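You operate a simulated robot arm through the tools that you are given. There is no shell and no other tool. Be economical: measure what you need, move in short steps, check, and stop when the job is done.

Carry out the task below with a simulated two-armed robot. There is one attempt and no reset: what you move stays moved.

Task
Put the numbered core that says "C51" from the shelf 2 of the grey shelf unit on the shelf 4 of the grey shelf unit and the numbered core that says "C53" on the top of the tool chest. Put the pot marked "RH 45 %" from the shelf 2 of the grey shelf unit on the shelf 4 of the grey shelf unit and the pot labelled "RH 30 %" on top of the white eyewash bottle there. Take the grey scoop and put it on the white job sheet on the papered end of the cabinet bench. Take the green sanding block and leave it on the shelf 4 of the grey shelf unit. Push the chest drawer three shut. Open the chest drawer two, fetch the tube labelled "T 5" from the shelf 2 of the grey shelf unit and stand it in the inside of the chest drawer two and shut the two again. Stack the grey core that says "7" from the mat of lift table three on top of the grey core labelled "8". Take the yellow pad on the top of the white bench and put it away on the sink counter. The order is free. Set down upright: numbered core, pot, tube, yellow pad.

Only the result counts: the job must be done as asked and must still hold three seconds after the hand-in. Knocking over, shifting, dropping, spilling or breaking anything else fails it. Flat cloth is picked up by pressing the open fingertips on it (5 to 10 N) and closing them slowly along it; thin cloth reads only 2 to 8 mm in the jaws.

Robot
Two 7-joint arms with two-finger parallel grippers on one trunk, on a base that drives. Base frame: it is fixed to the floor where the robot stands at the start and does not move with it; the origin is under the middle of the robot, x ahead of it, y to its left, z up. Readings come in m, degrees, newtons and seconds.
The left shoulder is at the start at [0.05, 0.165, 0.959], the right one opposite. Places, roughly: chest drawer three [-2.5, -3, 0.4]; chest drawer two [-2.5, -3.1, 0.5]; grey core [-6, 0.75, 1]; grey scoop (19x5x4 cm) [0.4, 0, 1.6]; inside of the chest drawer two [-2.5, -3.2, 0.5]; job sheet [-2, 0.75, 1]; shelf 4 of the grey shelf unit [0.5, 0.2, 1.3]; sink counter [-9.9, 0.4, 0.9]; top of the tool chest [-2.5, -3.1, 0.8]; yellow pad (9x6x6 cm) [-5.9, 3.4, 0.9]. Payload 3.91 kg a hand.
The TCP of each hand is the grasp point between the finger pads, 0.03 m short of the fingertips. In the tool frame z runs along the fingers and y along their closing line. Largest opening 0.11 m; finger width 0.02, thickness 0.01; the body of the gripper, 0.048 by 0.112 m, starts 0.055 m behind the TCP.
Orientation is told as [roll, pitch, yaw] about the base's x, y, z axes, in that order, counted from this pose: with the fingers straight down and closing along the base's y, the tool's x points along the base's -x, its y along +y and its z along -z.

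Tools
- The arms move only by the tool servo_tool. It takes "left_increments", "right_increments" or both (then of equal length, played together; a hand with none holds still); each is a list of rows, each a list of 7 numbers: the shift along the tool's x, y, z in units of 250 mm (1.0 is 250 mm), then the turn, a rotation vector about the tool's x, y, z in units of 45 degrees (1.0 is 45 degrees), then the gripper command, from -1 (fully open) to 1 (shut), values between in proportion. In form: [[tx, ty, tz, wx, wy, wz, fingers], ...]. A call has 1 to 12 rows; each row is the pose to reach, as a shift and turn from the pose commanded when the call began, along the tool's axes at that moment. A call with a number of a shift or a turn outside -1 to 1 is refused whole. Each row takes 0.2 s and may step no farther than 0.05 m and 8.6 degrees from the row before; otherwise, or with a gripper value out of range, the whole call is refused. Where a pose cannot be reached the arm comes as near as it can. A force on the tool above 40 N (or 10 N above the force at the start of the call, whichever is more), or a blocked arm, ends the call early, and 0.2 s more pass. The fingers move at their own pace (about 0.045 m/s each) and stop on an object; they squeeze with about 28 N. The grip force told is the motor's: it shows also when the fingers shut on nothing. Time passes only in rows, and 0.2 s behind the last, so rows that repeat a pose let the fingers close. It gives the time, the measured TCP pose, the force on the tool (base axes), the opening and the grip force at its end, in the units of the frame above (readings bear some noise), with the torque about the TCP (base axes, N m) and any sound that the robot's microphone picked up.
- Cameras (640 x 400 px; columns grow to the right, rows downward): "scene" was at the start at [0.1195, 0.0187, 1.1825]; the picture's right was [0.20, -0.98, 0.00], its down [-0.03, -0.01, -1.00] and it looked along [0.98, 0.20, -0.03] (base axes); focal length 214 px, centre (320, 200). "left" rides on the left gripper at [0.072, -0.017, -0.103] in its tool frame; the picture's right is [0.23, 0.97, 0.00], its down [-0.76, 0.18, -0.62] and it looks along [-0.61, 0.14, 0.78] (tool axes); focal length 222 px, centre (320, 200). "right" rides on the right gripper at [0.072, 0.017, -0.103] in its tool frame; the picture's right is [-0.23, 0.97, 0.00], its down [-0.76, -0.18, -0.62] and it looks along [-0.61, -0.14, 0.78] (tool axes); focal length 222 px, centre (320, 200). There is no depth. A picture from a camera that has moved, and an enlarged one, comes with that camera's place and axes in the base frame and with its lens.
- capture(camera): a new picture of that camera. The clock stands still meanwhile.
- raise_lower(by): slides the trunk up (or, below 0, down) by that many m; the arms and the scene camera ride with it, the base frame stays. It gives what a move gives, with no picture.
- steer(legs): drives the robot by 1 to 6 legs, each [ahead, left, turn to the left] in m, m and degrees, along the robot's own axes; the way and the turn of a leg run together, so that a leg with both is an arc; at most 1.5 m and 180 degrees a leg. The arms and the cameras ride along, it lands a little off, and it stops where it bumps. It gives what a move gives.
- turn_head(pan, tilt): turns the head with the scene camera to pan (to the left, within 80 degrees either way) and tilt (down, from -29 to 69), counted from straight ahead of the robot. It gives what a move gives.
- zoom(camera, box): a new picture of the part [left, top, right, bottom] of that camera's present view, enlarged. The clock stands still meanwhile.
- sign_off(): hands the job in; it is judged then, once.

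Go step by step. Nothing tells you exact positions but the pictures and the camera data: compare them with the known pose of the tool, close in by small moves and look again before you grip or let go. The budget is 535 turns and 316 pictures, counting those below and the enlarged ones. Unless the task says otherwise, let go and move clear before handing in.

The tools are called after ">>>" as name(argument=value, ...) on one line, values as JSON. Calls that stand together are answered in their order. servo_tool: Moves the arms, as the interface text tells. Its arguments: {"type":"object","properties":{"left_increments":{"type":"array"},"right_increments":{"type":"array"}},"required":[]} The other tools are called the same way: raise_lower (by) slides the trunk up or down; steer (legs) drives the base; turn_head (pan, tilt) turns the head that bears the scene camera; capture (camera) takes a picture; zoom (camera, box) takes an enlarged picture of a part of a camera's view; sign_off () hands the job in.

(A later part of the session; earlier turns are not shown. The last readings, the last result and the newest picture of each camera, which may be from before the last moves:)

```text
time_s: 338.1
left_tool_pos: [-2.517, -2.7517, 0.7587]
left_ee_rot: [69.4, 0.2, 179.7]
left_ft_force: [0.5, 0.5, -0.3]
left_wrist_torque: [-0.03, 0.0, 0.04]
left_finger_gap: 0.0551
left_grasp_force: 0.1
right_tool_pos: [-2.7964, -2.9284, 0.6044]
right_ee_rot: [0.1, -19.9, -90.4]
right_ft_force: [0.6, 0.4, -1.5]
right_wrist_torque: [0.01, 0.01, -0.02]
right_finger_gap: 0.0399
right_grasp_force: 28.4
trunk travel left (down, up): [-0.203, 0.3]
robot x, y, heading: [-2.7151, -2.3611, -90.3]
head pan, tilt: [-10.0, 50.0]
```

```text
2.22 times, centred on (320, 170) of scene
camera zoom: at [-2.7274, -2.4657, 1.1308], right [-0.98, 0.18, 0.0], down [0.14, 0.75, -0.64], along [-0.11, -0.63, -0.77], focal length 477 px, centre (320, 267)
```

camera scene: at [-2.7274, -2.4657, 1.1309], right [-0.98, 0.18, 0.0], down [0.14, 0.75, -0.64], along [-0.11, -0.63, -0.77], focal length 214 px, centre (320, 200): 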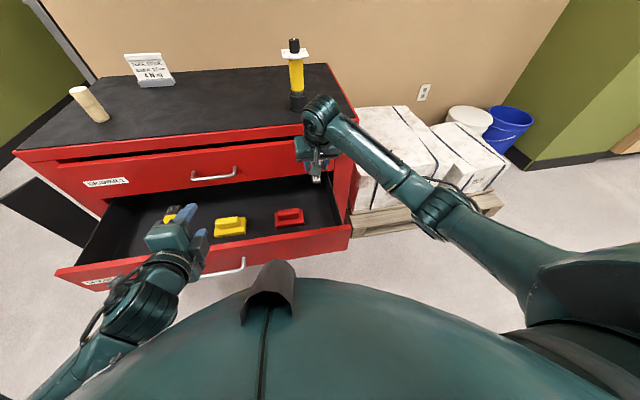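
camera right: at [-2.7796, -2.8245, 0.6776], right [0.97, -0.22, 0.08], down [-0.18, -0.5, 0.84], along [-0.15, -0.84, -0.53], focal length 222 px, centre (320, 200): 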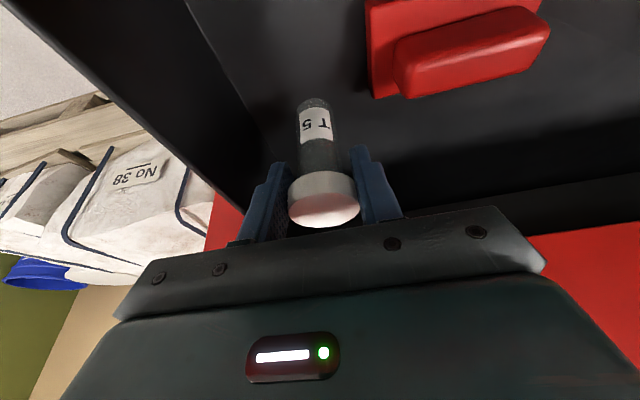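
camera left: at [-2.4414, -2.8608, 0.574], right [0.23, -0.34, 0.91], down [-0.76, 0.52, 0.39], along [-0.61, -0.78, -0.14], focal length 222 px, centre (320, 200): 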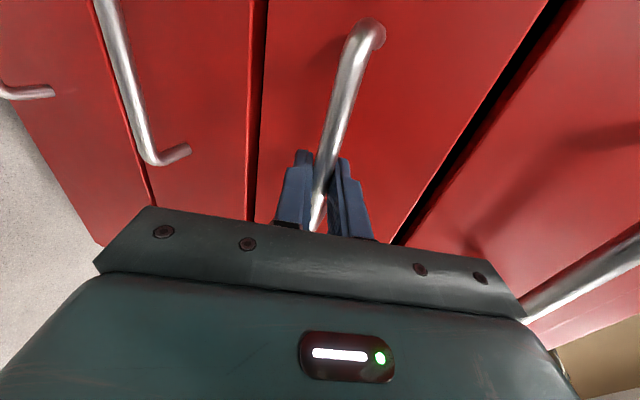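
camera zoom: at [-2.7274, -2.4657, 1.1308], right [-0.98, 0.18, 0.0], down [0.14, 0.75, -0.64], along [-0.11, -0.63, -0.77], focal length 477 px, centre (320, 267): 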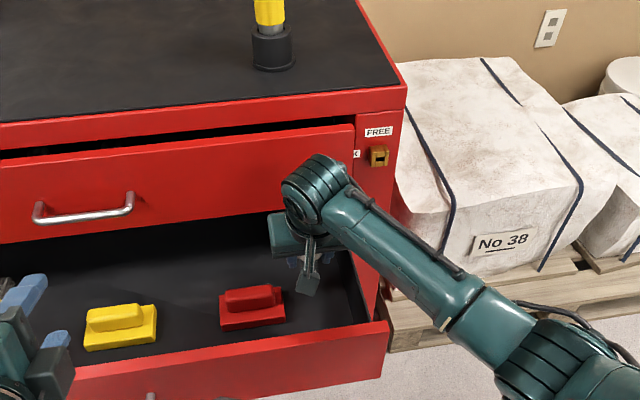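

>>> servo_tool(right_increments=[[0.005, 0, 0.015, 0, 0, 0, 1], [0.011, 0, 0.03, 0, 0, 0, 1], [0.016, 0, 0.045, 0, 0, 0, 1], [0.022, 0, 0.06, 0, 0, 0, 1]])

>>> servo_tool(right_increments=[[0.004, 0, 0.01, 0, 0, 0, 1], [0.007, 0, 0.02, 0, 0, 0, 1], [0.011, 0, 0.03, 0, 0, 0, 1]])

>>> capture(camera="right")

```text
time_s: 339.1
left_tool_pos: [-2.5162, -2.7515, 0.7575]
left_ee_rot: [69.5, 0.2, 179.7]
left_ft_force: [-0.3, -0.1, 0.1]
left_wrist_torque: [0.0, 0.01, 0.0]
left_finger_gap: 0.055
left_grasp_force: 0.0
right_tool_pos: [-2.7967, -2.9275, 0.59]
right_ee_rot: [0.0, -19.9, -90.5]
right_ft_force: [0.7, -0.4, -0.3]
right_wrist_torque: [-0.02, 0.0, 0.01]
right_finger_gap: 0.0397
right_grasp_force: 27.6
trunk travel left (down, up): [-0.203, 0.3]
robot x, y, heading: [-2.7155, -2.362, -90.3]
head pan, tilt: [-10.0, 50.0]
```

```text
time_s: 339.9
left_tool_pos: [-2.5167, -2.7516, 0.7591]
left_ee_rot: [69.5, 0.1, 179.6]
left_ft_force: [0.5, 0.0, -0.8]
left_wrist_torque: [-0.04, 0.01, 0.01]
left_finger_gap: 0.0551
left_grasp_force: 0.1
right_tool_pos: [-2.7964, -2.9274, 0.5822]
right_ee_rot: [0.1, -19.8, -90.6]
right_ft_force: [-0.4, 0.3, 0.1]
right_wrist_torque: [-0.03, 0.02, -0.02]
right_finger_gap: 0.0402
right_grasp_force: 27.8
trunk travel left (down, up): [-0.203, 0.3]
robot x, y, heading: [-2.7143, -2.3577, -90.4]
head pan, tilt: [-10.0, 50.0]
```

```text
138 pictures are left
camera right: at [-2.7791, -2.8247, 0.6553], right [0.97, -0.22, 0.08], down [-0.18, -0.5, 0.85], along [-0.15, -0.84, -0.53], focal length 222 px, centre (320, 200)
```

right: 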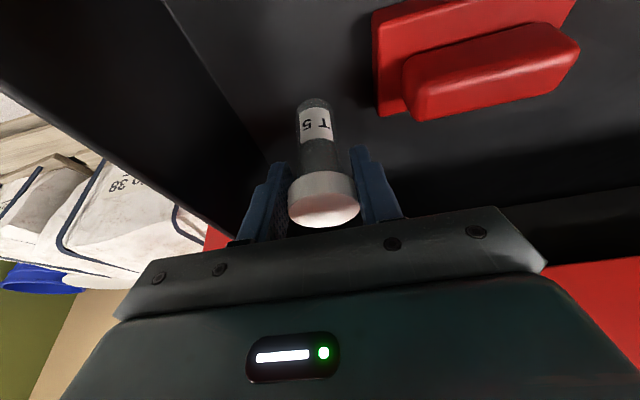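

>>> servo_tool(right_increments=[[0.005, 0, 0.015, 0, 0, 0, 1], [0.011, 0, 0.03, 0, 0, 0, 1], [0.014, 0, 0.039, 0, 0, 0, 1], [0.018, 0, 0.049, 0, 0, 0, 1], [0.022, 0, 0.06, 0, 0, 0, 1]])

>>> capture(camera="right")

```text
time_s: 341.1
left_tool_pos: [-2.5164, -2.7482, 0.7583]
left_ee_rot: [69.6, 0.1, 179.7]
left_ft_force: [-0.9, 0.8, 0.2]
left_wrist_torque: [-0.02, -0.01, 0.03]
left_finger_gap: 0.0549
left_grasp_force: 0.0
right_tool_pos: [-2.7952, -2.9296, 0.5717]
right_ee_rot: [0.2, -20.5, -90.4]
right_ft_force: [0.9, 0.6, 27.0]
right_wrist_torque: [-0.16, -0.02, 0.01]
right_finger_gap: 0.039
right_grasp_force: 27.6
trunk travel left (down, up): [-0.203, 0.3]
robot x, y, heading: [-2.7162, -2.3599, -90.1]
head pan, tilt: [-10.0, 50.0]
```

```text
137 pictures are left
camera right: at [-2.7791, -2.8254, 0.644], right [0.97, -0.22, 0.08], down [-0.18, -0.49, 0.85], along [-0.15, -0.84, -0.52], focal length 222 px, centre (320, 200)
```

right: 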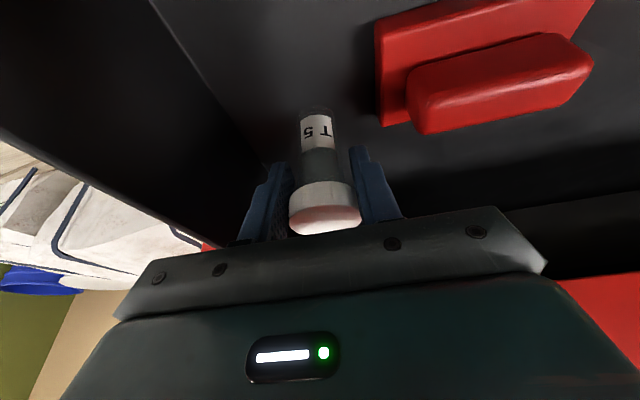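

T 5 is on the drawer floor. I'll ease up and open.

>>> servo_tool(right_increments=[[-0.005, 0, -0.014, 0, 0, 0, 1], [-0.005, 0, -0.014, 0, 0, 0, 0.15], [-0.005, 0, -0.014, 0, 0, 0, 0.05], [-0.005, 0, -0.014, 0, 0, 0, 0.05]])

>>> capture(camera="right")

```text
time_s: 342.1
left_tool_pos: [-2.5161, -2.7516, 0.7585]
left_ee_rot: [69.5, 0.2, 179.7]
left_ft_force: [-0.7, 0.5, 0.1]
left_wrist_torque: [0.02, -0.01, 0.04]
left_finger_gap: 0.0549
left_grasp_force: 0.0
right_tool_pos: [-2.7976, -2.9273, 0.5707]
right_ee_rot: [0.0, -19.8, -90.6]
right_ft_force: [-0.5, -0.6, -0.3]
right_wrist_torque: [-0.01, 0.0, 0.0]
right_finger_gap: 0.0522
right_grasp_force: 0.1
trunk travel left (down, up): [-0.203, 0.3]
robot x, y, heading: [-2.7129, -2.3638, -90.6]
head pan, tilt: [-10.0, 50.0]
```

```text
136 pictures are left
camera right: at [-2.7798, -2.8246, 0.6434], right [0.97, -0.22, 0.08], down [-0.18, -0.5, 0.84], along [-0.15, -0.83, -0.53], focal length 222 px, centre (320, 200)
```

right: 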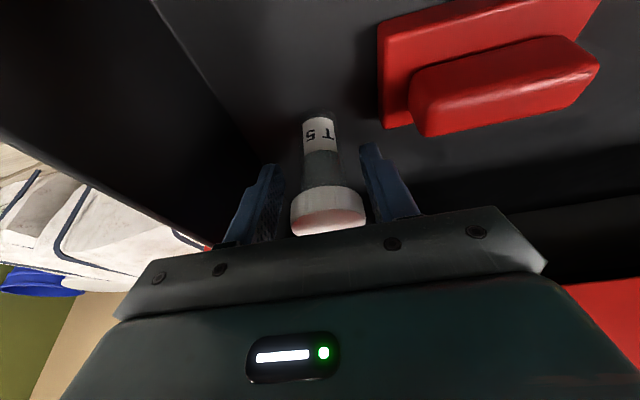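

The tube stands free. I'll raise the hand vertically.

>>> servo_tool(right_increments=[[-0.035, 0, -0.095, 0, 0, 0, 0.05], [-0.08, 0, -0.22, 0, 0, 0, 0.05], [-0.145, 0, -0.4, 0, 0, 0, 0.05], [-0.21, 0, -0.58, 0, 0, 0, 0.05], [-0.275, 0, -0.76, 0, 0, 0, 0.05], [-0.342, 0, -0.94, 0, 0, 0, 0.05]])

>>> zoom(camera="scene", box=[220, 80, 420, 260])

>>> capture(camera="right")

```text
time_s: 343.5
left_tool_pos: [-2.5161, -2.752, 0.7596]
left_ee_rot: [69.4, 0.1, 179.6]
left_ft_force: [-0.2, -0.9, 0.5]
left_wrist_torque: [0.0, 0.01, 0.05]
left_finger_gap: 0.055
left_grasp_force: 0.1
right_tool_pos: [-2.7984, -2.9311, 0.8245]
right_ee_rot: [0.0, -20.0, -90.5]
right_ft_force: [0.5, -0.1, -0.3]
right_wrist_torque: [-0.01, 0.02, 0.0]
right_finger_gap: 0.0521
right_grasp_force: 0.1
trunk travel left (down, up): [-0.203, 0.3]
robot x, y, heading: [-2.715, -2.3604, -90.2]
head pan, tilt: [-10.0, 50.0]
```

```text
2.22 times, centred on (320, 170) of scene
camera zoom: at [-2.7279, -2.4657, 1.1308], right [-0.98, 0.18, 0.0], down [0.14, 0.75, -0.64], along [-0.11, -0.63, -0.77], focal length 477 px, centre (320, 267)
```

zoom: 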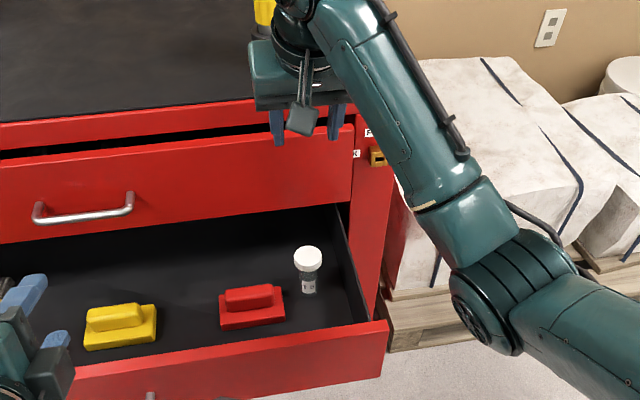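

```text
134 pictures are left
camera right: at [-2.7805, -2.8281, 0.8963], right [0.97, -0.22, 0.08], down [-0.18, -0.5, 0.84], along [-0.15, -0.84, -0.53], focal length 222 px, centre (320, 200)
```

right: 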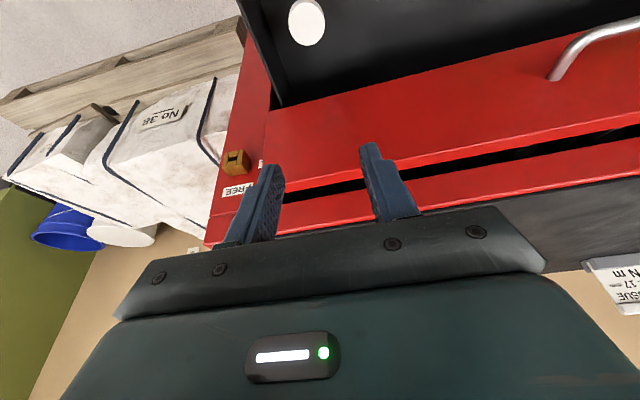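

T 5 stands in the drawer. Now I'll close drawer 2 gently: tuck the right hand, back off, lower the closed left hand to the drawer face and push slowly with the arm.

>>> servo_tool(right_increments=[[0.1, 0, -0.11, 0, 0, 0, 0.05], [0.2, 0, -0.22, 0, 0, 0, 0.05], [0.3, 0, -0.33, 0, 0, 0, 0.05], [0.4, 0, -0.44, 0, 0, 0, 0.05], [0.5, 0, -0.55, 0, 0, 0, 0.05], [0.615, 0, -0.65, 0, 0, 0, 0.05]], left_increments=[[0, 0, 0, 0, 0, 0, 1], [0, 0, 0, 0, 0, 0, 1], [0, 0, 0, 0, 0, 0, 1], [0, 0, 0, 0, 0, 0, 1], [0, 0, 0, 0, 0, 0, 1], [0, 0, 0, 0, 0, 0, 1]])

>>> steer(legs=[[-0.13, 0, 0]])

>>> raise_lower(by=-0.16)

>>> capture(camera="left")

>>> capture(camera="scene")

```text
time_s: 344.9
left_tool_pos: [-2.5156, -2.7516, 0.7575]
left_ee_rot: [69.4, 0.2, 179.7]
left_ft_force: [0.2, 0.6, -0.3]
left_wrist_torque: [0.03, -0.04, 0.03]
left_finger_gap: 0.0001
left_grasp_force: 28.2
right_tool_pos: [-2.7923, -2.7289, 0.9211]
right_ee_rot: [0.0, -19.7, -90.5]
right_ft_force: [-0.6, 0.5, -0.5]
right_wrist_torque: [-0.01, -0.01, -0.03]
right_finger_gap: 0.0521
right_grasp_force: 0.1
trunk travel left (down, up): [-0.203, 0.3]
robot x, y, heading: [-2.715, -2.3609, -90.3]
head pan, tilt: [-10.0, 50.0]
```

```text
time_s: 346.2
left_tool_pos: [-2.5159, -2.6215, 0.7579]
left_ee_rot: [69.5, 0.1, 179.9]
left_ft_force: [1.1, -0.2, -0.2]
left_wrist_torque: [-0.04, 0.02, -0.01]
left_finger_gap: 0.0
left_grasp_force: 28.6
right_tool_pos: [-2.791, -2.6013, 0.9223]
right_ee_rot: [0.0, -19.8, -90.4]
right_ft_force: [-0.2, -0.4, 0.5]
right_wrist_torque: [-0.01, -0.01, -0.02]
right_finger_gap: 0.0523
right_grasp_force: 0.1
trunk travel left (down, up): [-0.203, 0.3]
robot x, y, heading: [-2.718, -2.2298, -90.6]
head pan, tilt: [-10.0, 50.0]
```

```text
time_s: 348.0
left_tool_pos: [-2.5151, -2.6223, 0.5978]
left_ee_rot: [69.5, 0.2, 179.9]
left_ft_force: [0.6, 0.0, 0.3]
left_wrist_torque: [0.01, -0.01, -0.02]
left_finger_gap: 0.0
left_grasp_force: 28.4
right_tool_pos: [-2.7902, -2.6011, 0.762]
right_ee_rot: [0.0, -19.9, -90.5]
right_ft_force: [1.4, 0.0, 0.5]
right_wrist_torque: [-0.02, 0.0, 0.01]
right_finger_gap: 0.052
right_grasp_force: 0.1
trunk travel left (down, up): [-0.043, 0.46]
robot x, y, heading: [-2.7171, -2.2309, -90.1]
head pan, tilt: [-10.0, 50.0]
```

```text
133 pictures are left
camera left: at [-2.4425, -2.5191, 0.6195], right [0.22, -0.34, 0.91], down [-0.76, 0.52, 0.38], along [-0.61, -0.78, -0.14], focal length 222 px, centre (320, 200)
```

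left: 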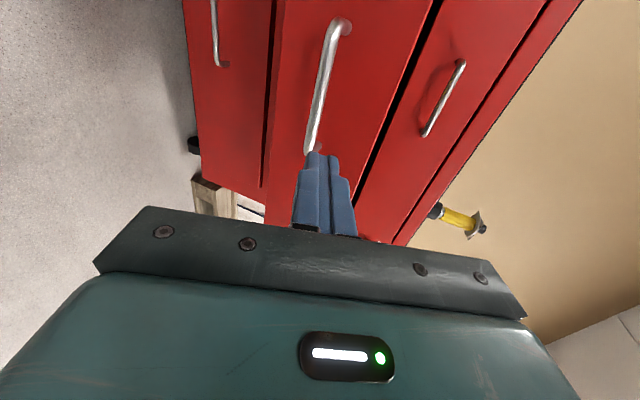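

```text
132 pictures are left
camera scene: at [-2.7267, -2.3365, 0.9709], right [-0.98, 0.18, 0.0], down [0.13, 0.75, -0.64], along [-0.11, -0.63, -0.77], focal length 214 px, centre (320, 200)
```

scene: 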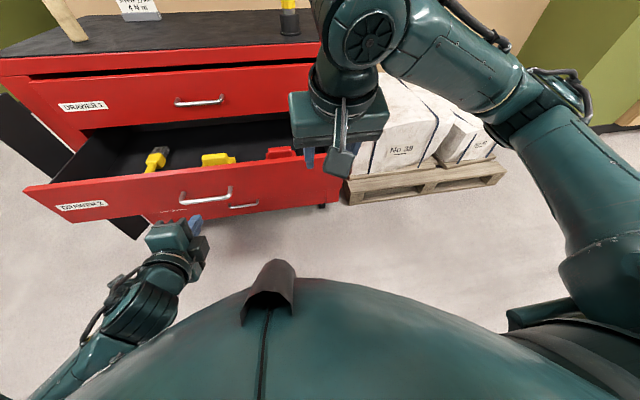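

>>> steer(legs=[[0.09, 0, 0]])

>>> servo_tool(left_increments=[[0, 0.014, 0.038, 0, 0, 0, 1], [0, 0.027, 0.075, 0, 0, 0, 1], [0, 0.041, 0.113, 0, 0, 0, 1], [0, 0.055, 0.15, 0, 0, 0, 1], [0, 0.068, 0.188, 0, 0, 0, 1], [0, 0.082, 0.226, 0, 0, 0, 1], [0, 0.096, 0.263, 0, 0, 0, 1], [0, 0.109, 0.3, 0, 0, 0, 1], [0, 0.123, 0.338, 0, 0, 0, 1], [0, 0.137, 0.376, 0, 0, 0, 1]])

>>> capture(camera="scene")

```text
time_s: 349.1
left_tool_pos: [-2.5163, -2.7103, 0.5988]
left_ee_rot: [69.5, 0.2, 179.9]
left_ft_force: [-0.4, 0.1, -0.3]
left_wrist_torque: [0.0, -0.01, 0.02]
left_finger_gap: 0.0001
left_grasp_force: 28.4
right_tool_pos: [-2.791, -2.689, 0.7622]
right_ee_rot: [0.1, -19.9, -90.4]
right_ft_force: [0.5, -0.1, -1.0]
right_wrist_torque: [0.0, -0.02, 0.0]
right_finger_gap: 0.0524
right_grasp_force: 0.1
trunk travel left (down, up): [-0.043, 0.46]
robot x, y, heading: [-2.7163, -2.3214, -90.1]
head pan, tilt: [-10.0, 50.0]
```

```text
time_s: 351.3
left_tool_pos: [-2.5138, -2.8103, 0.5975]
left_ee_rot: [69.6, 0.2, 179.9]
left_ft_force: [0.1, 0.1, -0.3]
left_wrist_torque: [0.03, -0.01, -0.03]
left_finger_gap: 0.0003
left_grasp_force: 28.7
right_tool_pos: [-2.7904, -2.6895, 0.7615]
right_ee_rot: [0.0, -19.9, -90.4]
right_ft_force: [-0.4, -0.4, 0.3]
right_wrist_torque: [-0.01, 0.01, -0.01]
right_finger_gap: 0.0524
right_grasp_force: 0.0
trunk travel left (down, up): [-0.043, 0.46]
robot x, y, heading: [-2.7129, -2.3243, -90.3]
head pan, tilt: [-10.0, 50.0]
```

```text
131 pictures are left
camera scene: at [-2.7268, -2.4248, 0.9708], right [-0.98, 0.18, 0.0], down [0.13, 0.75, -0.64], along [-0.11, -0.63, -0.77], focal length 214 px, centre (320, 200)
```

scene: 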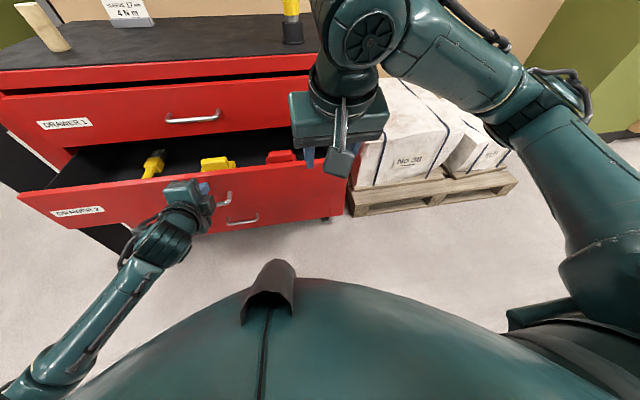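

>>> servo_tool(left_increments=[[0, 0.014, 0.038, 0, 0, 0, 1], [0, 0.027, 0.075, 0, 0, 0, 1], [0, 0.041, 0.113, 0, 0, 0, 1], [0, 0.055, 0.15, 0, 0, 0, 1], [0, 0.068, 0.188, 0, 0, 0, 1], [0, 0.082, 0.226, 0, 0, 0, 1], [0, 0.096, 0.263, 0, 0, 0, 1], [0, 0.109, 0.3, 0, 0, 0, 1]])

>>> capture(camera="scene")

>>> capture(camera="left")

```text
time_s: 353.1
left_tool_pos: [-2.5141, -2.8908, 0.5973]
left_ee_rot: [69.5, 0.2, 179.9]
left_ft_force: [-0.2, 0.4, -0.1]
left_wrist_torque: [0.01, 0.01, 0.0]
left_finger_gap: 0.0
left_grasp_force: 28.5
right_tool_pos: [-2.7902, -2.6886, 0.7617]
right_ee_rot: [0.0, -19.9, -90.3]
right_ft_force: [0.4, 0.2, -0.9]
right_wrist_torque: [0.0, 0.0, 0.01]
right_finger_gap: 0.0522
right_grasp_force: 0.1
trunk travel left (down, up): [-0.043, 0.46]
robot x, y, heading: [-2.7165, -2.3189, -90.2]
head pan, tilt: [-10.0, 50.0]
```

```text
130 pictures are left
camera scene: at [-2.7267, -2.4248, 0.9708], right [-0.98, 0.18, 0.0], down [0.13, 0.75, -0.64], along [-0.11, -0.63, -0.77], focal length 214 px, centre (320, 200)
```

scene: 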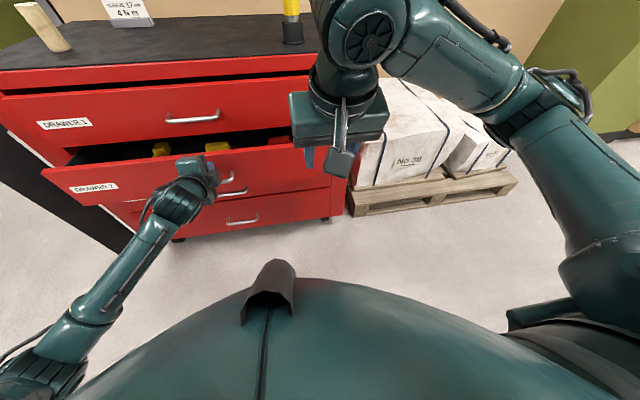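

```text
129 pictures are left
camera left: at [-2.4427, -2.7874, 0.6179], right [0.22, -0.34, 0.91], down [-0.76, 0.52, 0.38], along [-0.61, -0.78, -0.14], focal length 222 px, centre (320, 200)
```

left: 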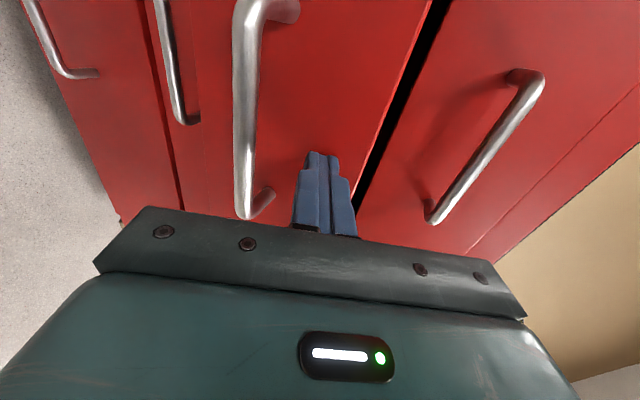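

Closing smoothly. Continuing until flush.

>>> servo_tool(left_increments=[[0, 0.014, 0.038, 0, 0, 0, 1], [0, 0.027, 0.075, 0, 0, 0, 1], [0, 0.041, 0.113, 0, 0, 0, 1], [0, 0.055, 0.15, 0, 0, 0, 1], [0, 0.068, 0.188, 0, 0, 0, 1], [0, 0.082, 0.226, 0, 0, 0, 1], [0, 0.096, 0.263, 0, 0, 0, 1], [0, 0.109, 0.3, 0, 0, 0, 1], [0, 0.123, 0.338, 0, 0, 0, 1]])

>>> capture(camera="scene")

>>> capture(camera="left")

```text
time_s: 355.3
left_tool_pos: [-2.5148, -2.9756, 0.5937]
left_ee_rot: [69.3, 0.2, 179.9]
left_ft_force: [1.8, 17.7, 5.1]
left_wrist_torque: [-0.11, 0.02, -0.01]
left_finger_gap: 0.0001
left_grasp_force: 27.8
right_tool_pos: [-2.7913, -2.6883, 0.7631]
right_ee_rot: [0.1, -19.9, -90.2]
right_ft_force: [0.6, -0.6, 0.7]
right_wrist_torque: [0.02, -0.01, 0.0]
right_finger_gap: 0.0524
right_grasp_force: 0.1
trunk travel left (down, up): [-0.043, 0.46]
robot x, y, heading: [-2.7125, -2.3146, -89.7]
head pan, tilt: [-10.0, 50.0]
stopped in row 9 (left hand): the force on the tool passed its limit (the readings are from after the stop); the commanded pose is now the measured one
```

```text
128 pictures are left
camera scene: at [-2.7265, -2.4229, 0.971], right [-0.98, 0.17, 0.0], down [0.13, 0.75, -0.64], along [-0.11, -0.63, -0.77], focal length 214 px, centre (320, 200)
```

scene: 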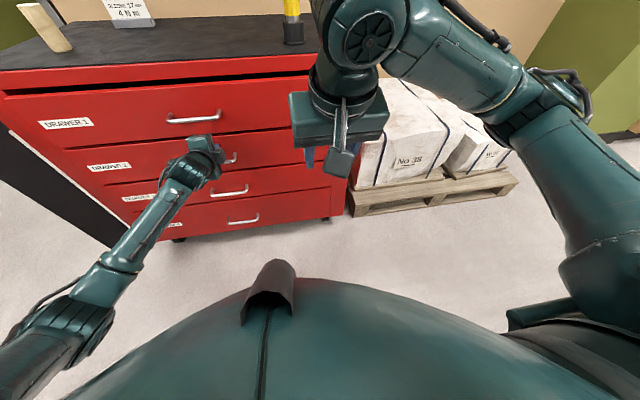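

```text
127 pictures are left
camera left: at [-2.4433, -2.8732, 0.6159], right [0.22, -0.34, 0.91], down [-0.76, 0.52, 0.38], along [-0.61, -0.78, -0.15], focal length 222 px, centre (320, 200)
```

left: 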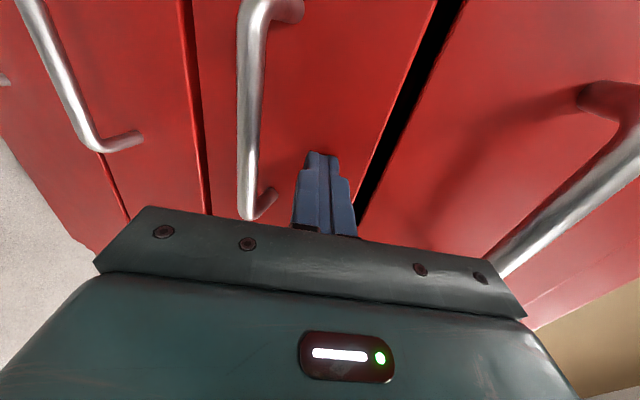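

Drawer 2 is shut. I'll withdraw the left hand, back away and verify.

>>> servo_tool(left_increments=[[0, -0.04, -0.12, 0, 0, 0, 0], [0, -0.08, -0.25, 0, 0, 0, 0], [0, -0.13, -0.4, 0, 0, 0, 0], [0, -0.17, -0.55, 0, 0, 0, 0]])

>>> steer(legs=[[-0.3, 0, 0]])

>>> raise_lower(by=0.25)

>>> turn_head(pan=0, tilt=35)

>>> capture(camera="scene")

```text
time_s: 356.3
left_tool_pos: [-2.5179, -2.8322, 0.6001]
left_ee_rot: [69.2, 0.2, 179.9]
left_ft_force: [-0.9, 0.3, 0.6]
left_wrist_torque: [0.01, 0.01, -0.03]
left_finger_gap: 0.0549
left_grasp_force: 0.1
right_tool_pos: [-2.7909, -2.6881, 0.7621]
right_ee_rot: [0.0, -19.9, -90.3]
right_ft_force: [-0.5, -0.3, 0.3]
right_wrist_torque: [0.02, -0.01, 0.0]
right_finger_gap: 0.0521
right_grasp_force: 0.0
trunk travel left (down, up): [-0.043, 0.46]
robot x, y, heading: [-2.7152, -2.3214, -90.3]
head pan, tilt: [-10.0, 50.0]
```

```text
time_s: 358.4
left_tool_pos: [-2.518, -2.5273, 0.6008]
left_ee_rot: [69.2, 0.2, 179.8]
left_ft_force: [0.3, -0.2, -0.1]
left_wrist_torque: [0.0, -0.01, 0.0]
left_finger_gap: 0.0551
left_grasp_force: 0.0
right_tool_pos: [-2.791, -2.3813, 0.7623]
right_ee_rot: [0.1, -19.8, -90.4]
right_ft_force: [0.3, -0.4, -0.1]
right_wrist_torque: [-0.04, 0.03, 0.0]
right_finger_gap: 0.0524
right_grasp_force: 0.1
trunk travel left (down, up): [-0.043, 0.46]
robot x, y, heading: [-2.7099, -2.0166, -90.2]
head pan, tilt: [-10.0, 50.0]
```

```text
time_s: 360.9
left_tool_pos: [-2.5178, -2.5268, 0.8515]
left_ee_rot: [69.2, 0.3, 179.8]
left_ft_force: [-1.4, -0.1, -0.1]
left_wrist_torque: [-0.03, -0.01, -0.02]
left_finger_gap: 0.0552
left_grasp_force: 0.1
right_tool_pos: [-2.7912, -2.3821, 1.0117]
right_ee_rot: [0.0, -19.9, -90.5]
right_ft_force: [0.2, -0.4, 0.0]
right_wrist_torque: [0.03, 0.01, 0.02]
right_finger_gap: 0.0522
right_grasp_force: 0.1
trunk travel left (down, up): [-0.293, 0.21]
robot x, y, heading: [-2.7171, -2.0138, -90.0]
head pan, tilt: [-10.0, 50.0]
```

```text
time_s: 361.7
left_tool_pos: [-2.5182, -2.5277, 0.8507]
left_ee_rot: [69.3, 0.2, 179.8]
left_ft_force: [-0.3, -0.4, -0.7]
left_wrist_torque: [-0.01, 0.01, 0.0]
left_finger_gap: 0.0549
left_grasp_force: 0.0
right_tool_pos: [-2.7913, -2.3824, 1.012]
right_ee_rot: [0.0, -19.9, -90.5]
right_ft_force: [0.4, -0.2, -0.5]
right_wrist_torque: [0.02, 0.02, 0.01]
right_finger_gap: 0.0524
right_grasp_force: 0.1
trunk travel left (down, up): [-0.293, 0.21]
robot x, y, heading: [-2.7164, -2.0129, -90.1]
head pan, tilt: [0.0, 35.0]
```

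```text
126 pictures are left
camera scene: at [-2.7131, -2.1305, 1.2425], right [-1.0, 0.0, 0.0], down [0.0, 0.57, -0.82], along [0.0, -0.82, -0.57], focal length 214 px, centre (320, 200)
```

scene: 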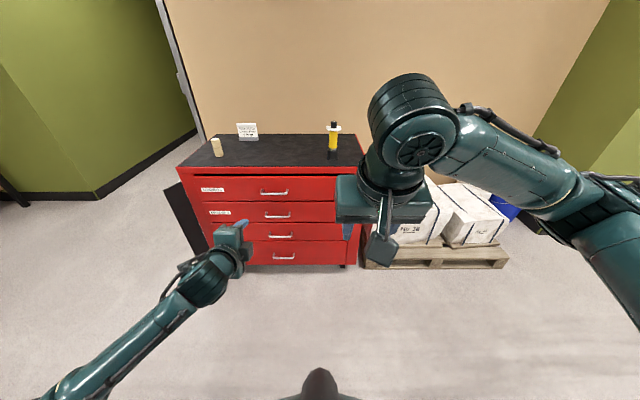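

All drawers are shut and C53 stands on top. Next is lift table three to the west. I'll turn and look.

>>> steer(legs=[[0, 0, -90]])

>>> turn_head(pan=0, tilt=10)

>>> capture(camera="scene")

>>> turn_head(pan=-60, tilt=10)

>>> capture(camera="scene")

```text
time_s: 366.1
left_tool_pos: [-3.2382, -2.1815, 0.8496]
left_ee_rot: [69.2, 0.2, 86.6]
left_ft_force: [0.0, 0.3, 0.0]
left_wrist_torque: [0.0, -0.01, 0.01]
left_finger_gap: 0.0549
left_grasp_force: 0.2
right_tool_pos: [-3.0786, -1.9172, 1.0111]
right_ee_rot: [0.0, -19.9, 176.4]
right_ft_force: [0.1, 0.0, -0.4]
right_wrist_torque: [0.01, 0.02, 0.0]
right_finger_gap: 0.052
right_grasp_force: 0.1
trunk travel left (down, up): [-0.293, 0.21]
robot x, y, heading: [-2.7171, -2.0094, 176.5]
head pan, tilt: [0.0, 35.0]
```

```text
time_s: 366.9
left_tool_pos: [-3.2364, -2.181, 0.8506]
left_ee_rot: [69.3, 0.3, 86.8]
left_ft_force: [0.9, 0.2, 0.4]
left_wrist_torque: [0.03, 0.03, 0.01]
left_finger_gap: 0.0554
left_grasp_force: 0.1
right_tool_pos: [-3.0779, -1.9162, 1.0114]
right_ee_rot: [0.0, -19.8, 176.3]
right_ft_force: [-0.6, 0.3, 0.6]
right_wrist_torque: [0.0, 0.01, 0.03]
right_finger_gap: 0.0523
right_grasp_force: 0.0
trunk travel left (down, up): [-0.293, 0.21]
robot x, y, heading: [-2.717, -2.0097, 176.6]
head pan, tilt: [0.0, 10.0]
```

```text
125 pictures are left
camera scene: at [-2.8347, -2.006, 1.2826], right [0.06, 1.0, 0.0], down [0.17, -0.01, -0.98], along [-0.98, 0.06, -0.17], focal length 214 px, centre (320, 200)
```

scene: 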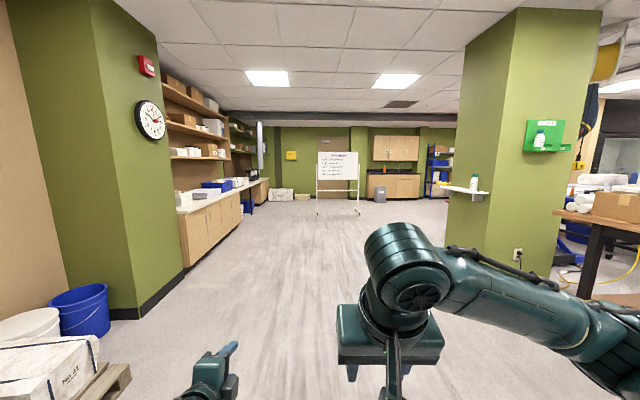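

```text
time_s: 368.2
left_tool_pos: [-3.238, -2.1813, 0.8503]
left_ee_rot: [69.3, 0.3, 86.6]
left_ft_force: [0.2, 0.8, 0.5]
left_wrist_torque: [-0.01, -0.02, -0.01]
left_finger_gap: 0.0551
left_grasp_force: 0.0
right_tool_pos: [-3.0789, -1.9172, 1.0124]
right_ee_rot: [0.0, -19.9, 176.3]
right_ft_force: [-0.2, 0.2, -0.5]
right_wrist_torque: [-0.02, 0.01, 0.01]
right_finger_gap: 0.0522
right_grasp_force: 0.0
trunk travel left (down, up): [-0.293, 0.21]
robot x, y, heading: [-2.7157, -2.0082, 176.7]
head pan, tilt: [-60.0, 10.0]
```

```text
124 pictures are left
camera scene: at [-2.7837, -1.9284, 1.2827], right [0.89, 0.45, 0.0], down [0.08, -0.16, -0.98], along [-0.44, 0.88, -0.17], focal length 214 px, centre (320, 200)
```

scene: 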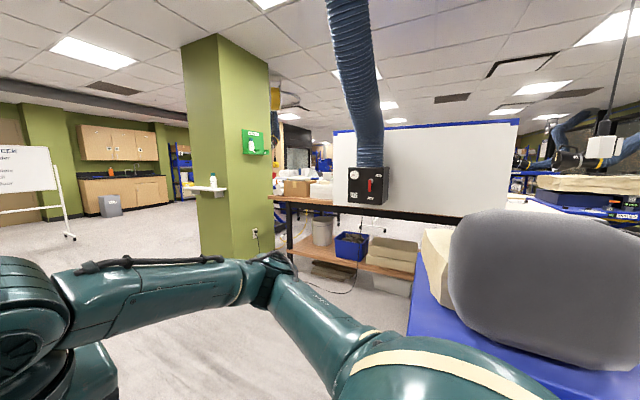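

The corridor west is clear. I'll drive west about 2.9 m and look north.

>>> steer(legs=[[0, 0, 3.3], [1.45, 0, 0], [1.45, 0, 0]])

>>> turn_head(pan=-75, tilt=12)

>>> capture(camera="scene")

>>> turn_head(pan=-30, tilt=10)

>>> capture(camera="scene")

```text
time_s: 382.7
left_tool_pos: [-6.1451, -2.1483, 0.851]
left_ee_rot: [69.2, 0.2, 87.5]
left_ft_force: [0.3, 0.2, -0.3]
left_wrist_torque: [0.01, 0.01, -0.02]
left_finger_gap: 0.0548
left_grasp_force: 0.1
right_tool_pos: [-5.9899, -1.8826, 1.0125]
right_ee_rot: [0.0, -19.9, 177.2]
right_ft_force: [0.4, 0.7, 0.5]
right_wrist_torque: [0.03, 0.0, 0.02]
right_finger_gap: 0.0523
right_grasp_force: 0.1
trunk travel left (down, up): [-0.293, 0.21]
robot x, y, heading: [-5.6217, -1.9736, 177.5]
head pan, tilt: [-60.0, 10.0]
```

```text
time_s: 383.5
left_tool_pos: [-6.1449, -2.1495, 0.8503]
left_ee_rot: [69.2, 0.2, 87.5]
left_ft_force: [-0.4, -0.7, -0.8]
left_wrist_torque: [0.0, 0.0, 0.0]
left_finger_gap: 0.055
left_grasp_force: 0.1
right_tool_pos: [-5.9901, -1.8821, 1.0118]
right_ee_rot: [-0.1, -19.9, 177.2]
right_ft_force: [-0.6, -0.3, -0.2]
right_wrist_torque: [-0.01, 0.01, 0.02]
right_finger_gap: 0.0523
right_grasp_force: 0.0
trunk travel left (down, up): [-0.293, 0.21]
robot x, y, heading: [-5.6234, -1.9748, 177.6]
head pan, tilt: [-75.0, 12.0]
```

```text
123 pictures are left
camera scene: at [-5.6724, -1.8811, 1.2795], right [0.98, 0.22, 0.0], down [0.05, -0.2, -0.98], along [-0.21, 0.95, -0.21], focal length 214 px, centre (320, 200)
```

scene: 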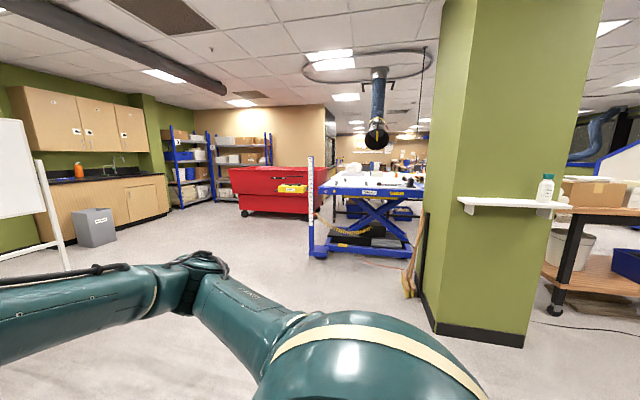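

```text
time_s: 384.6
left_tool_pos: [-6.1442, -2.1477, 0.8503]
left_ee_rot: [69.2, 0.2, 87.5]
left_ft_force: [0.0, 0.5, 0.4]
left_wrist_torque: [0.0, 0.01, 0.04]
left_finger_gap: 0.0551
left_grasp_force: 0.0
right_tool_pos: [-5.9904, -1.8827, 1.0131]
right_ee_rot: [-0.1, -19.8, 177.2]
right_ft_force: [0.6, -0.2, -0.1]
right_wrist_torque: [0.02, 0.0, -0.04]
right_finger_gap: 0.0522
right_grasp_force: 0.1
trunk travel left (down, up): [-0.293, 0.21]
robot x, y, heading: [-5.6233, -1.9701, 177.2]
head pan, tilt: [-30.0, 10.0]
```

```text
122 pictures are left
camera scene: at [-5.7305, -1.9221, 1.2827], right [0.54, 0.84, 0.0], down [0.15, -0.09, -0.98], along [-0.83, 0.53, -0.17], focal length 214 px, centre (320, 200)
```

scene: 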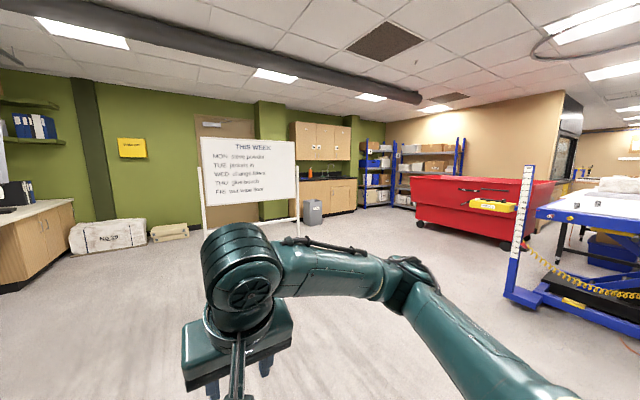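

Lift table three is the blue scissor table to the north. I'll move to x≈-6.05, face north and approach.

>>> steer(legs=[[0.43, 0, 0], [0, 0, -87.2], [0.9, 0, 0]])

>>> turn_head(pan=0, tilt=20)

>>> capture(camera="scene")

```text
time_s: 395.3
left_tool_pos: [-6.3001, -0.5451, 0.8497]
left_ee_rot: [69.2, 0.2, 2.1]
left_ft_force: [0.4, 0.0, 0.5]
left_wrist_torque: [0.01, 0.03, -0.02]
left_finger_gap: 0.0549
left_grasp_force: 0.1
right_tool_pos: [-6.0217, -0.6791, 1.0129]
right_ee_rot: [0.0, -19.8, 91.9]
right_ft_force: [-0.6, 0.1, -0.5]
right_wrist_torque: [0.01, 0.0, -0.01]
right_finger_gap: 0.0525
right_grasp_force: 0.0
trunk travel left (down, up): [-0.293, 0.21]
robot x, y, heading: [-6.0849, -1.0491, 91.8]
head pan, tilt: [-30.0, 10.0]
```

```text
time_s: 396.2
left_tool_pos: [-6.3001, -0.5448, 0.8503]
left_ee_rot: [69.3, 0.3, 2.2]
left_ft_force: [-0.2, -0.3, -0.2]
left_wrist_torque: [-0.01, -0.04, 0.02]
left_finger_gap: 0.0551
left_grasp_force: 0.0
right_tool_pos: [-6.0221, -0.6786, 1.012]
right_ee_rot: [0.0, -19.9, 91.9]
right_ft_force: [-0.1, 0.0, -0.3]
right_wrist_torque: [-0.01, 0.0, 0.01]
right_finger_gap: 0.0522
right_grasp_force: 0.0
trunk travel left (down, up): [-0.293, 0.21]
robot x, y, heading: [-6.0858, -1.0468, 92.0]
head pan, tilt: [0.0, 20.0]
```

```text
121 pictures are left
camera scene: at [-6.0873, -0.9272, 1.2664], right [1.0, 0.04, 0.0], down [0.01, -0.34, -0.94], along [-0.03, 0.94, -0.34], focal length 214 px, centre (320, 200)
```

scene: 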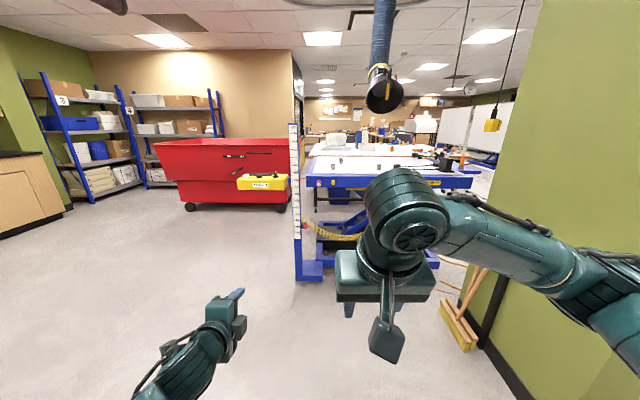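

>>> zoom(camera="scene", box=[280, 120, 500, 210])

```text
2.91 times, centred on (390, 165) of scene
camera zoom: at [-6.0873, -0.9272, 1.2664], right [1.0, 0.04, 0.0], down [0.01, -0.34, -0.94], along [-0.03, 0.94, -0.34], focal length 624 px, centre (116, 302)
```

zoom: 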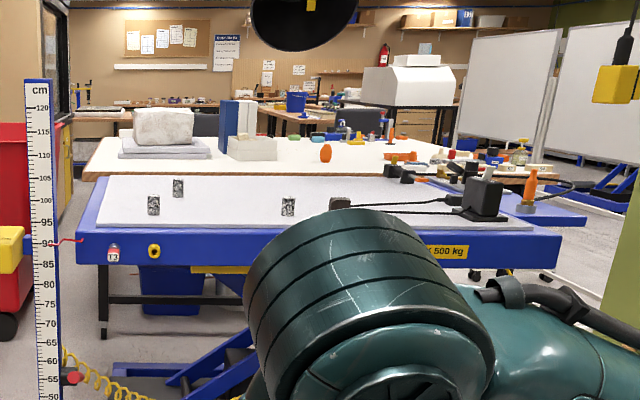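

I'll move the right hand aside, restore the left hand's orientation, and drive closer.

>>> servo_tool(left_increments=[[0, 0, 0, 0, 0, -0.167, -0.2], [0, 0, 0, 0, 0, -0.333, -0.2], [0, 0, 0, 0, 0, -0.5, -0.2], [0, 0, 0, 0, 0, -0.667, -0.2], [0, 0, 0, 0, 0, -0.833, -0.2], [0, 0, 0, 0, 0, -1, -0.2]], right_increments=[[0.045, -0.1, 0.12, 0, 0, 0, -0.2], [0.09, -0.2, 0.24, 0, 0, 0, -0.2], [0.135, -0.3, 0.36, 0, 0, 0, -0.2], [0.18, -0.4, 0.48, 0, 0, 0, -0.2], [0.225, -0.5, 0.6, 0, 0, 0, -0.2], [0.274, -0.6, 0.75, 0, 0, 0, -0.2]])

>>> servo_tool(left_increments=[[0, 0, 0, 0, 0, -0.167, -0.2], [0, 0, 0, 0, 0, -0.333, -0.2], [0, 0, 0, 0, 0, -0.5, -0.2], [0, 0, 0, 0, 0, -0.667, -0.2], [0, 0, 0, 0, 0, -0.833, -0.2], [0, 0, 0, 0, 0, -1, -0.2]])

>>> steer(legs=[[0.6, 0, -1.9]])

>>> turn_head(pan=0, tilt=20)

>>> capture(camera="scene")

>>> zoom(camera="scene", box=[290, 130, 450, 230])

```text
time_s: 397.6
left_tool_pos: [-6.2992, -0.5452, 0.8502]
left_ee_rot: [61.9, -41.4, 21.6]
left_ft_force: [1.0, 0.1, 0.0]
left_wrist_torque: [0.02, 0.0, -0.02]
left_finger_gap: 0.066
left_grasp_force: 0.0
right_tool_pos: [-5.8719, -0.6702, 0.8122]
right_ee_rot: [0.0, -19.9, 92.0]
right_ft_force: [0.1, -0.3, 0.1]
right_wrist_torque: [0.01, 0.0, -0.01]
right_finger_gap: 0.066
right_grasp_force: 0.1
trunk travel left (down, up): [-0.293, 0.21]
robot x, y, heading: [-6.0797, -1.0499, 92.4]
head pan, tilt: [0.0, 20.0]
```

```text
time_s: 399.1
left_tool_pos: [-6.3003, -0.5456, 0.8492]
left_ee_rot: [0.3, -69.2, 92.0]
left_ft_force: [0.0, 0.6, 0.3]
left_wrist_torque: [-0.01, -0.02, -0.04]
left_finger_gap: 0.066
left_grasp_force: 0.1
right_tool_pos: [-5.8724, -0.6713, 0.8126]
right_ee_rot: [0.0, -19.9, 91.8]
right_ft_force: [0.6, -0.9, -0.3]
right_wrist_torque: [-0.01, 0.02, 0.04]
right_finger_gap: 0.0659
right_grasp_force: 0.0
trunk travel left (down, up): [-0.293, 0.21]
robot x, y, heading: [-6.0853, -1.0542, 91.9]
head pan, tilt: [0.0, 20.0]
```

```text
time_s: 402.5
left_tool_pos: [-6.2831, 0.0677, 0.8495]
left_ee_rot: [0.6, -69.3, 88.8]
left_ft_force: [-0.7, -0.1, 0.4]
left_wrist_torque: [-0.01, -0.04, -0.02]
left_finger_gap: 0.0663
left_grasp_force: 0.0
right_tool_pos: [-5.8633, -0.0799, 0.8145]
right_ee_rot: [0.0, -19.9, 89.3]
right_ft_force: [-0.5, 0.0, -0.5]
right_wrist_torque: [0.02, 0.0, 0.02]
right_finger_gap: 0.0657
right_grasp_force: 0.0
trunk travel left (down, up): [-0.293, 0.21]
robot x, y, heading: [-6.0939, -0.446, 89.2]
head pan, tilt: [0.0, 20.0]
```

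```text
time_s: 403.1
left_tool_pos: [-6.2835, 0.0676, 0.8497]
left_ee_rot: [0.6, -69.2, 89.0]
left_ft_force: [0.4, -0.4, 0.0]
left_wrist_torque: [-0.02, -0.02, -0.02]
left_finger_gap: 0.0659
left_grasp_force: 0.1
right_tool_pos: [-5.8633, -0.0799, 0.814]
right_ee_rot: [0.1, -19.9, 89.1]
right_ft_force: [0.7, 0.3, -0.1]
right_wrist_torque: [-0.03, -0.01, -0.01]
right_finger_gap: 0.0658
right_grasp_force: 0.0
trunk travel left (down, up): [-0.293, 0.21]
robot x, y, heading: [-6.0929, -0.451, 89.4]
head pan, tilt: [0.0, 20.0]
```

```text
119 pictures are left
camera scene: at [-6.0898, -0.3242, 1.2664], right [1.0, -0.01, 0.0], down [0.0, -0.34, -0.94], along [0.01, 0.94, -0.34], focal length 214 px, centre (320, 200)
```

scene: 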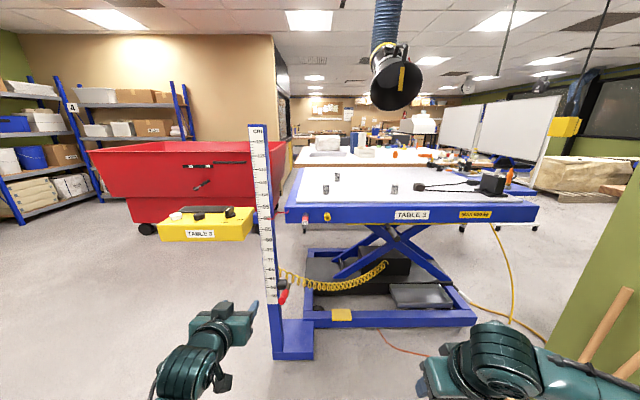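

```text
4.00 times, centred on (370, 180) of scene
camera zoom: at [-6.0898, -0.3242, 1.2664], right [1.0, -0.01, 0.0], down [0.0, -0.34, -0.94], along [0.01, 0.94, -0.34], focal length 858 px, centre (120, 280)
```

zoom: 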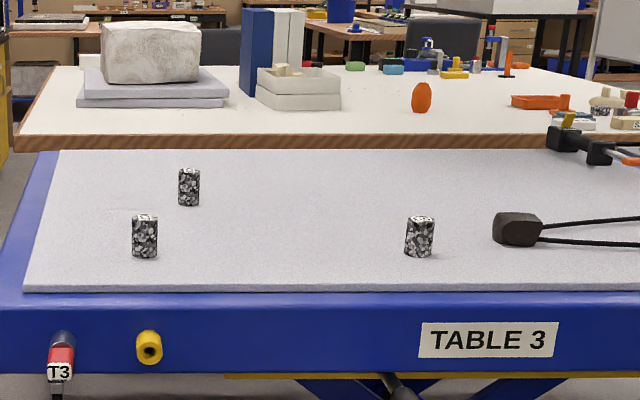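

Three small speckled cores stand on the mat. I'll raise the trunk to read their top labels.

>>> raise_lower(by=0.21)

>>> zoom(camera="scene", box=[310, 180, 430, 260])

```text
time_s: 405.3
left_tool_pos: [-6.2833, 0.0667, 1.0606]
left_ee_rot: [0.6, -69.2, 88.8]
left_ft_force: [0.2, 0.9, 0.1]
left_wrist_torque: [-0.01, -0.01, -0.01]
left_finger_gap: 0.0662
left_grasp_force: 0.2
right_tool_pos: [-5.8635, -0.0784, 1.0249]
right_ee_rot: [0.0, -19.9, 89.2]
right_ft_force: [-0.5, -0.1, 0.8]
right_wrist_torque: [0.01, -0.01, 0.02]
right_finger_gap: 0.0664
right_grasp_force: 0.0
trunk travel left (down, up): [-0.503, 0.0]
robot x, y, heading: [-6.0897, -0.4492, 89.4]
head pan, tilt: [0.0, 20.0]
```

```text
5.00 times, centred on (370, 220) of scene
camera zoom: at [-6.0898, -0.3242, 1.4764], right [1.0, -0.01, 0.0], down [0.0, -0.34, -0.94], along [0.01, 0.94, -0.34], focal length 1072 px, centre (70, 100)
```

zoom: 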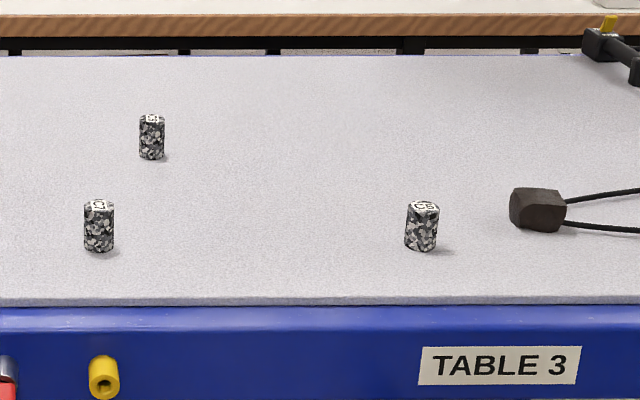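

>>> zoom(camera="scene", box=[322, 212, 346, 232])

>>> zoom(camera="scene", box=[384, 212, 408, 232])

```text
16.00 times, centred on (334, 222) of scene
camera zoom: at [-6.0898, -0.3242, 1.4764], right [1.0, -0.01, 0.0], down [0.0, -0.34, -0.94], along [0.01, 0.94, -0.34], focal length 3432 px, centre (96, -152)
```

zoom: 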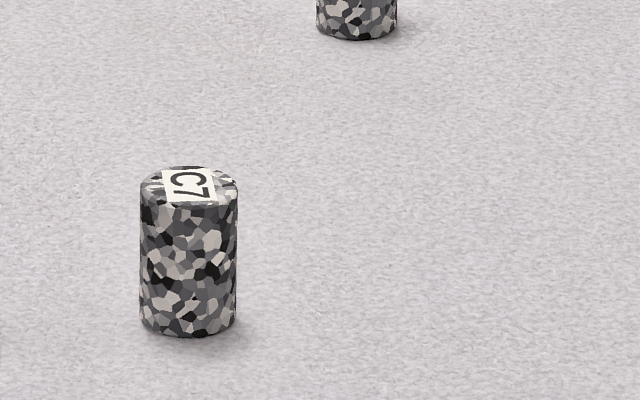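

```text
16.00 times, centred on (396, 222) of scene
camera zoom: at [-6.0898, -0.3242, 1.4764], right [1.0, -0.01, 0.0], down [0.0, -0.34, -0.94], along [0.01, 0.94, -0.34], focal length 3432 px, centre (-896, -152)
```

zoom: 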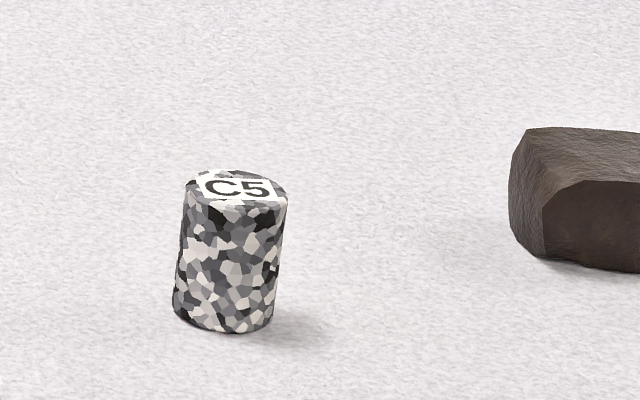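

>>> zoom(camera="scene", box=[330, 195, 350, 215])

```text
16.00 times, centred on (340, 205) of scene
camera zoom: at [-6.0898, -0.3242, 1.4764], right [1.0, -0.01, 0.0], down [0.0, -0.34, -0.94], along [0.01, 0.94, -0.34], focal length 3432 px, centre (0, 120)
```

zoom: 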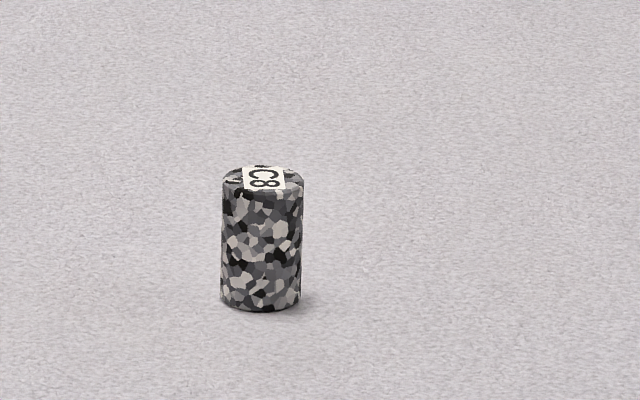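

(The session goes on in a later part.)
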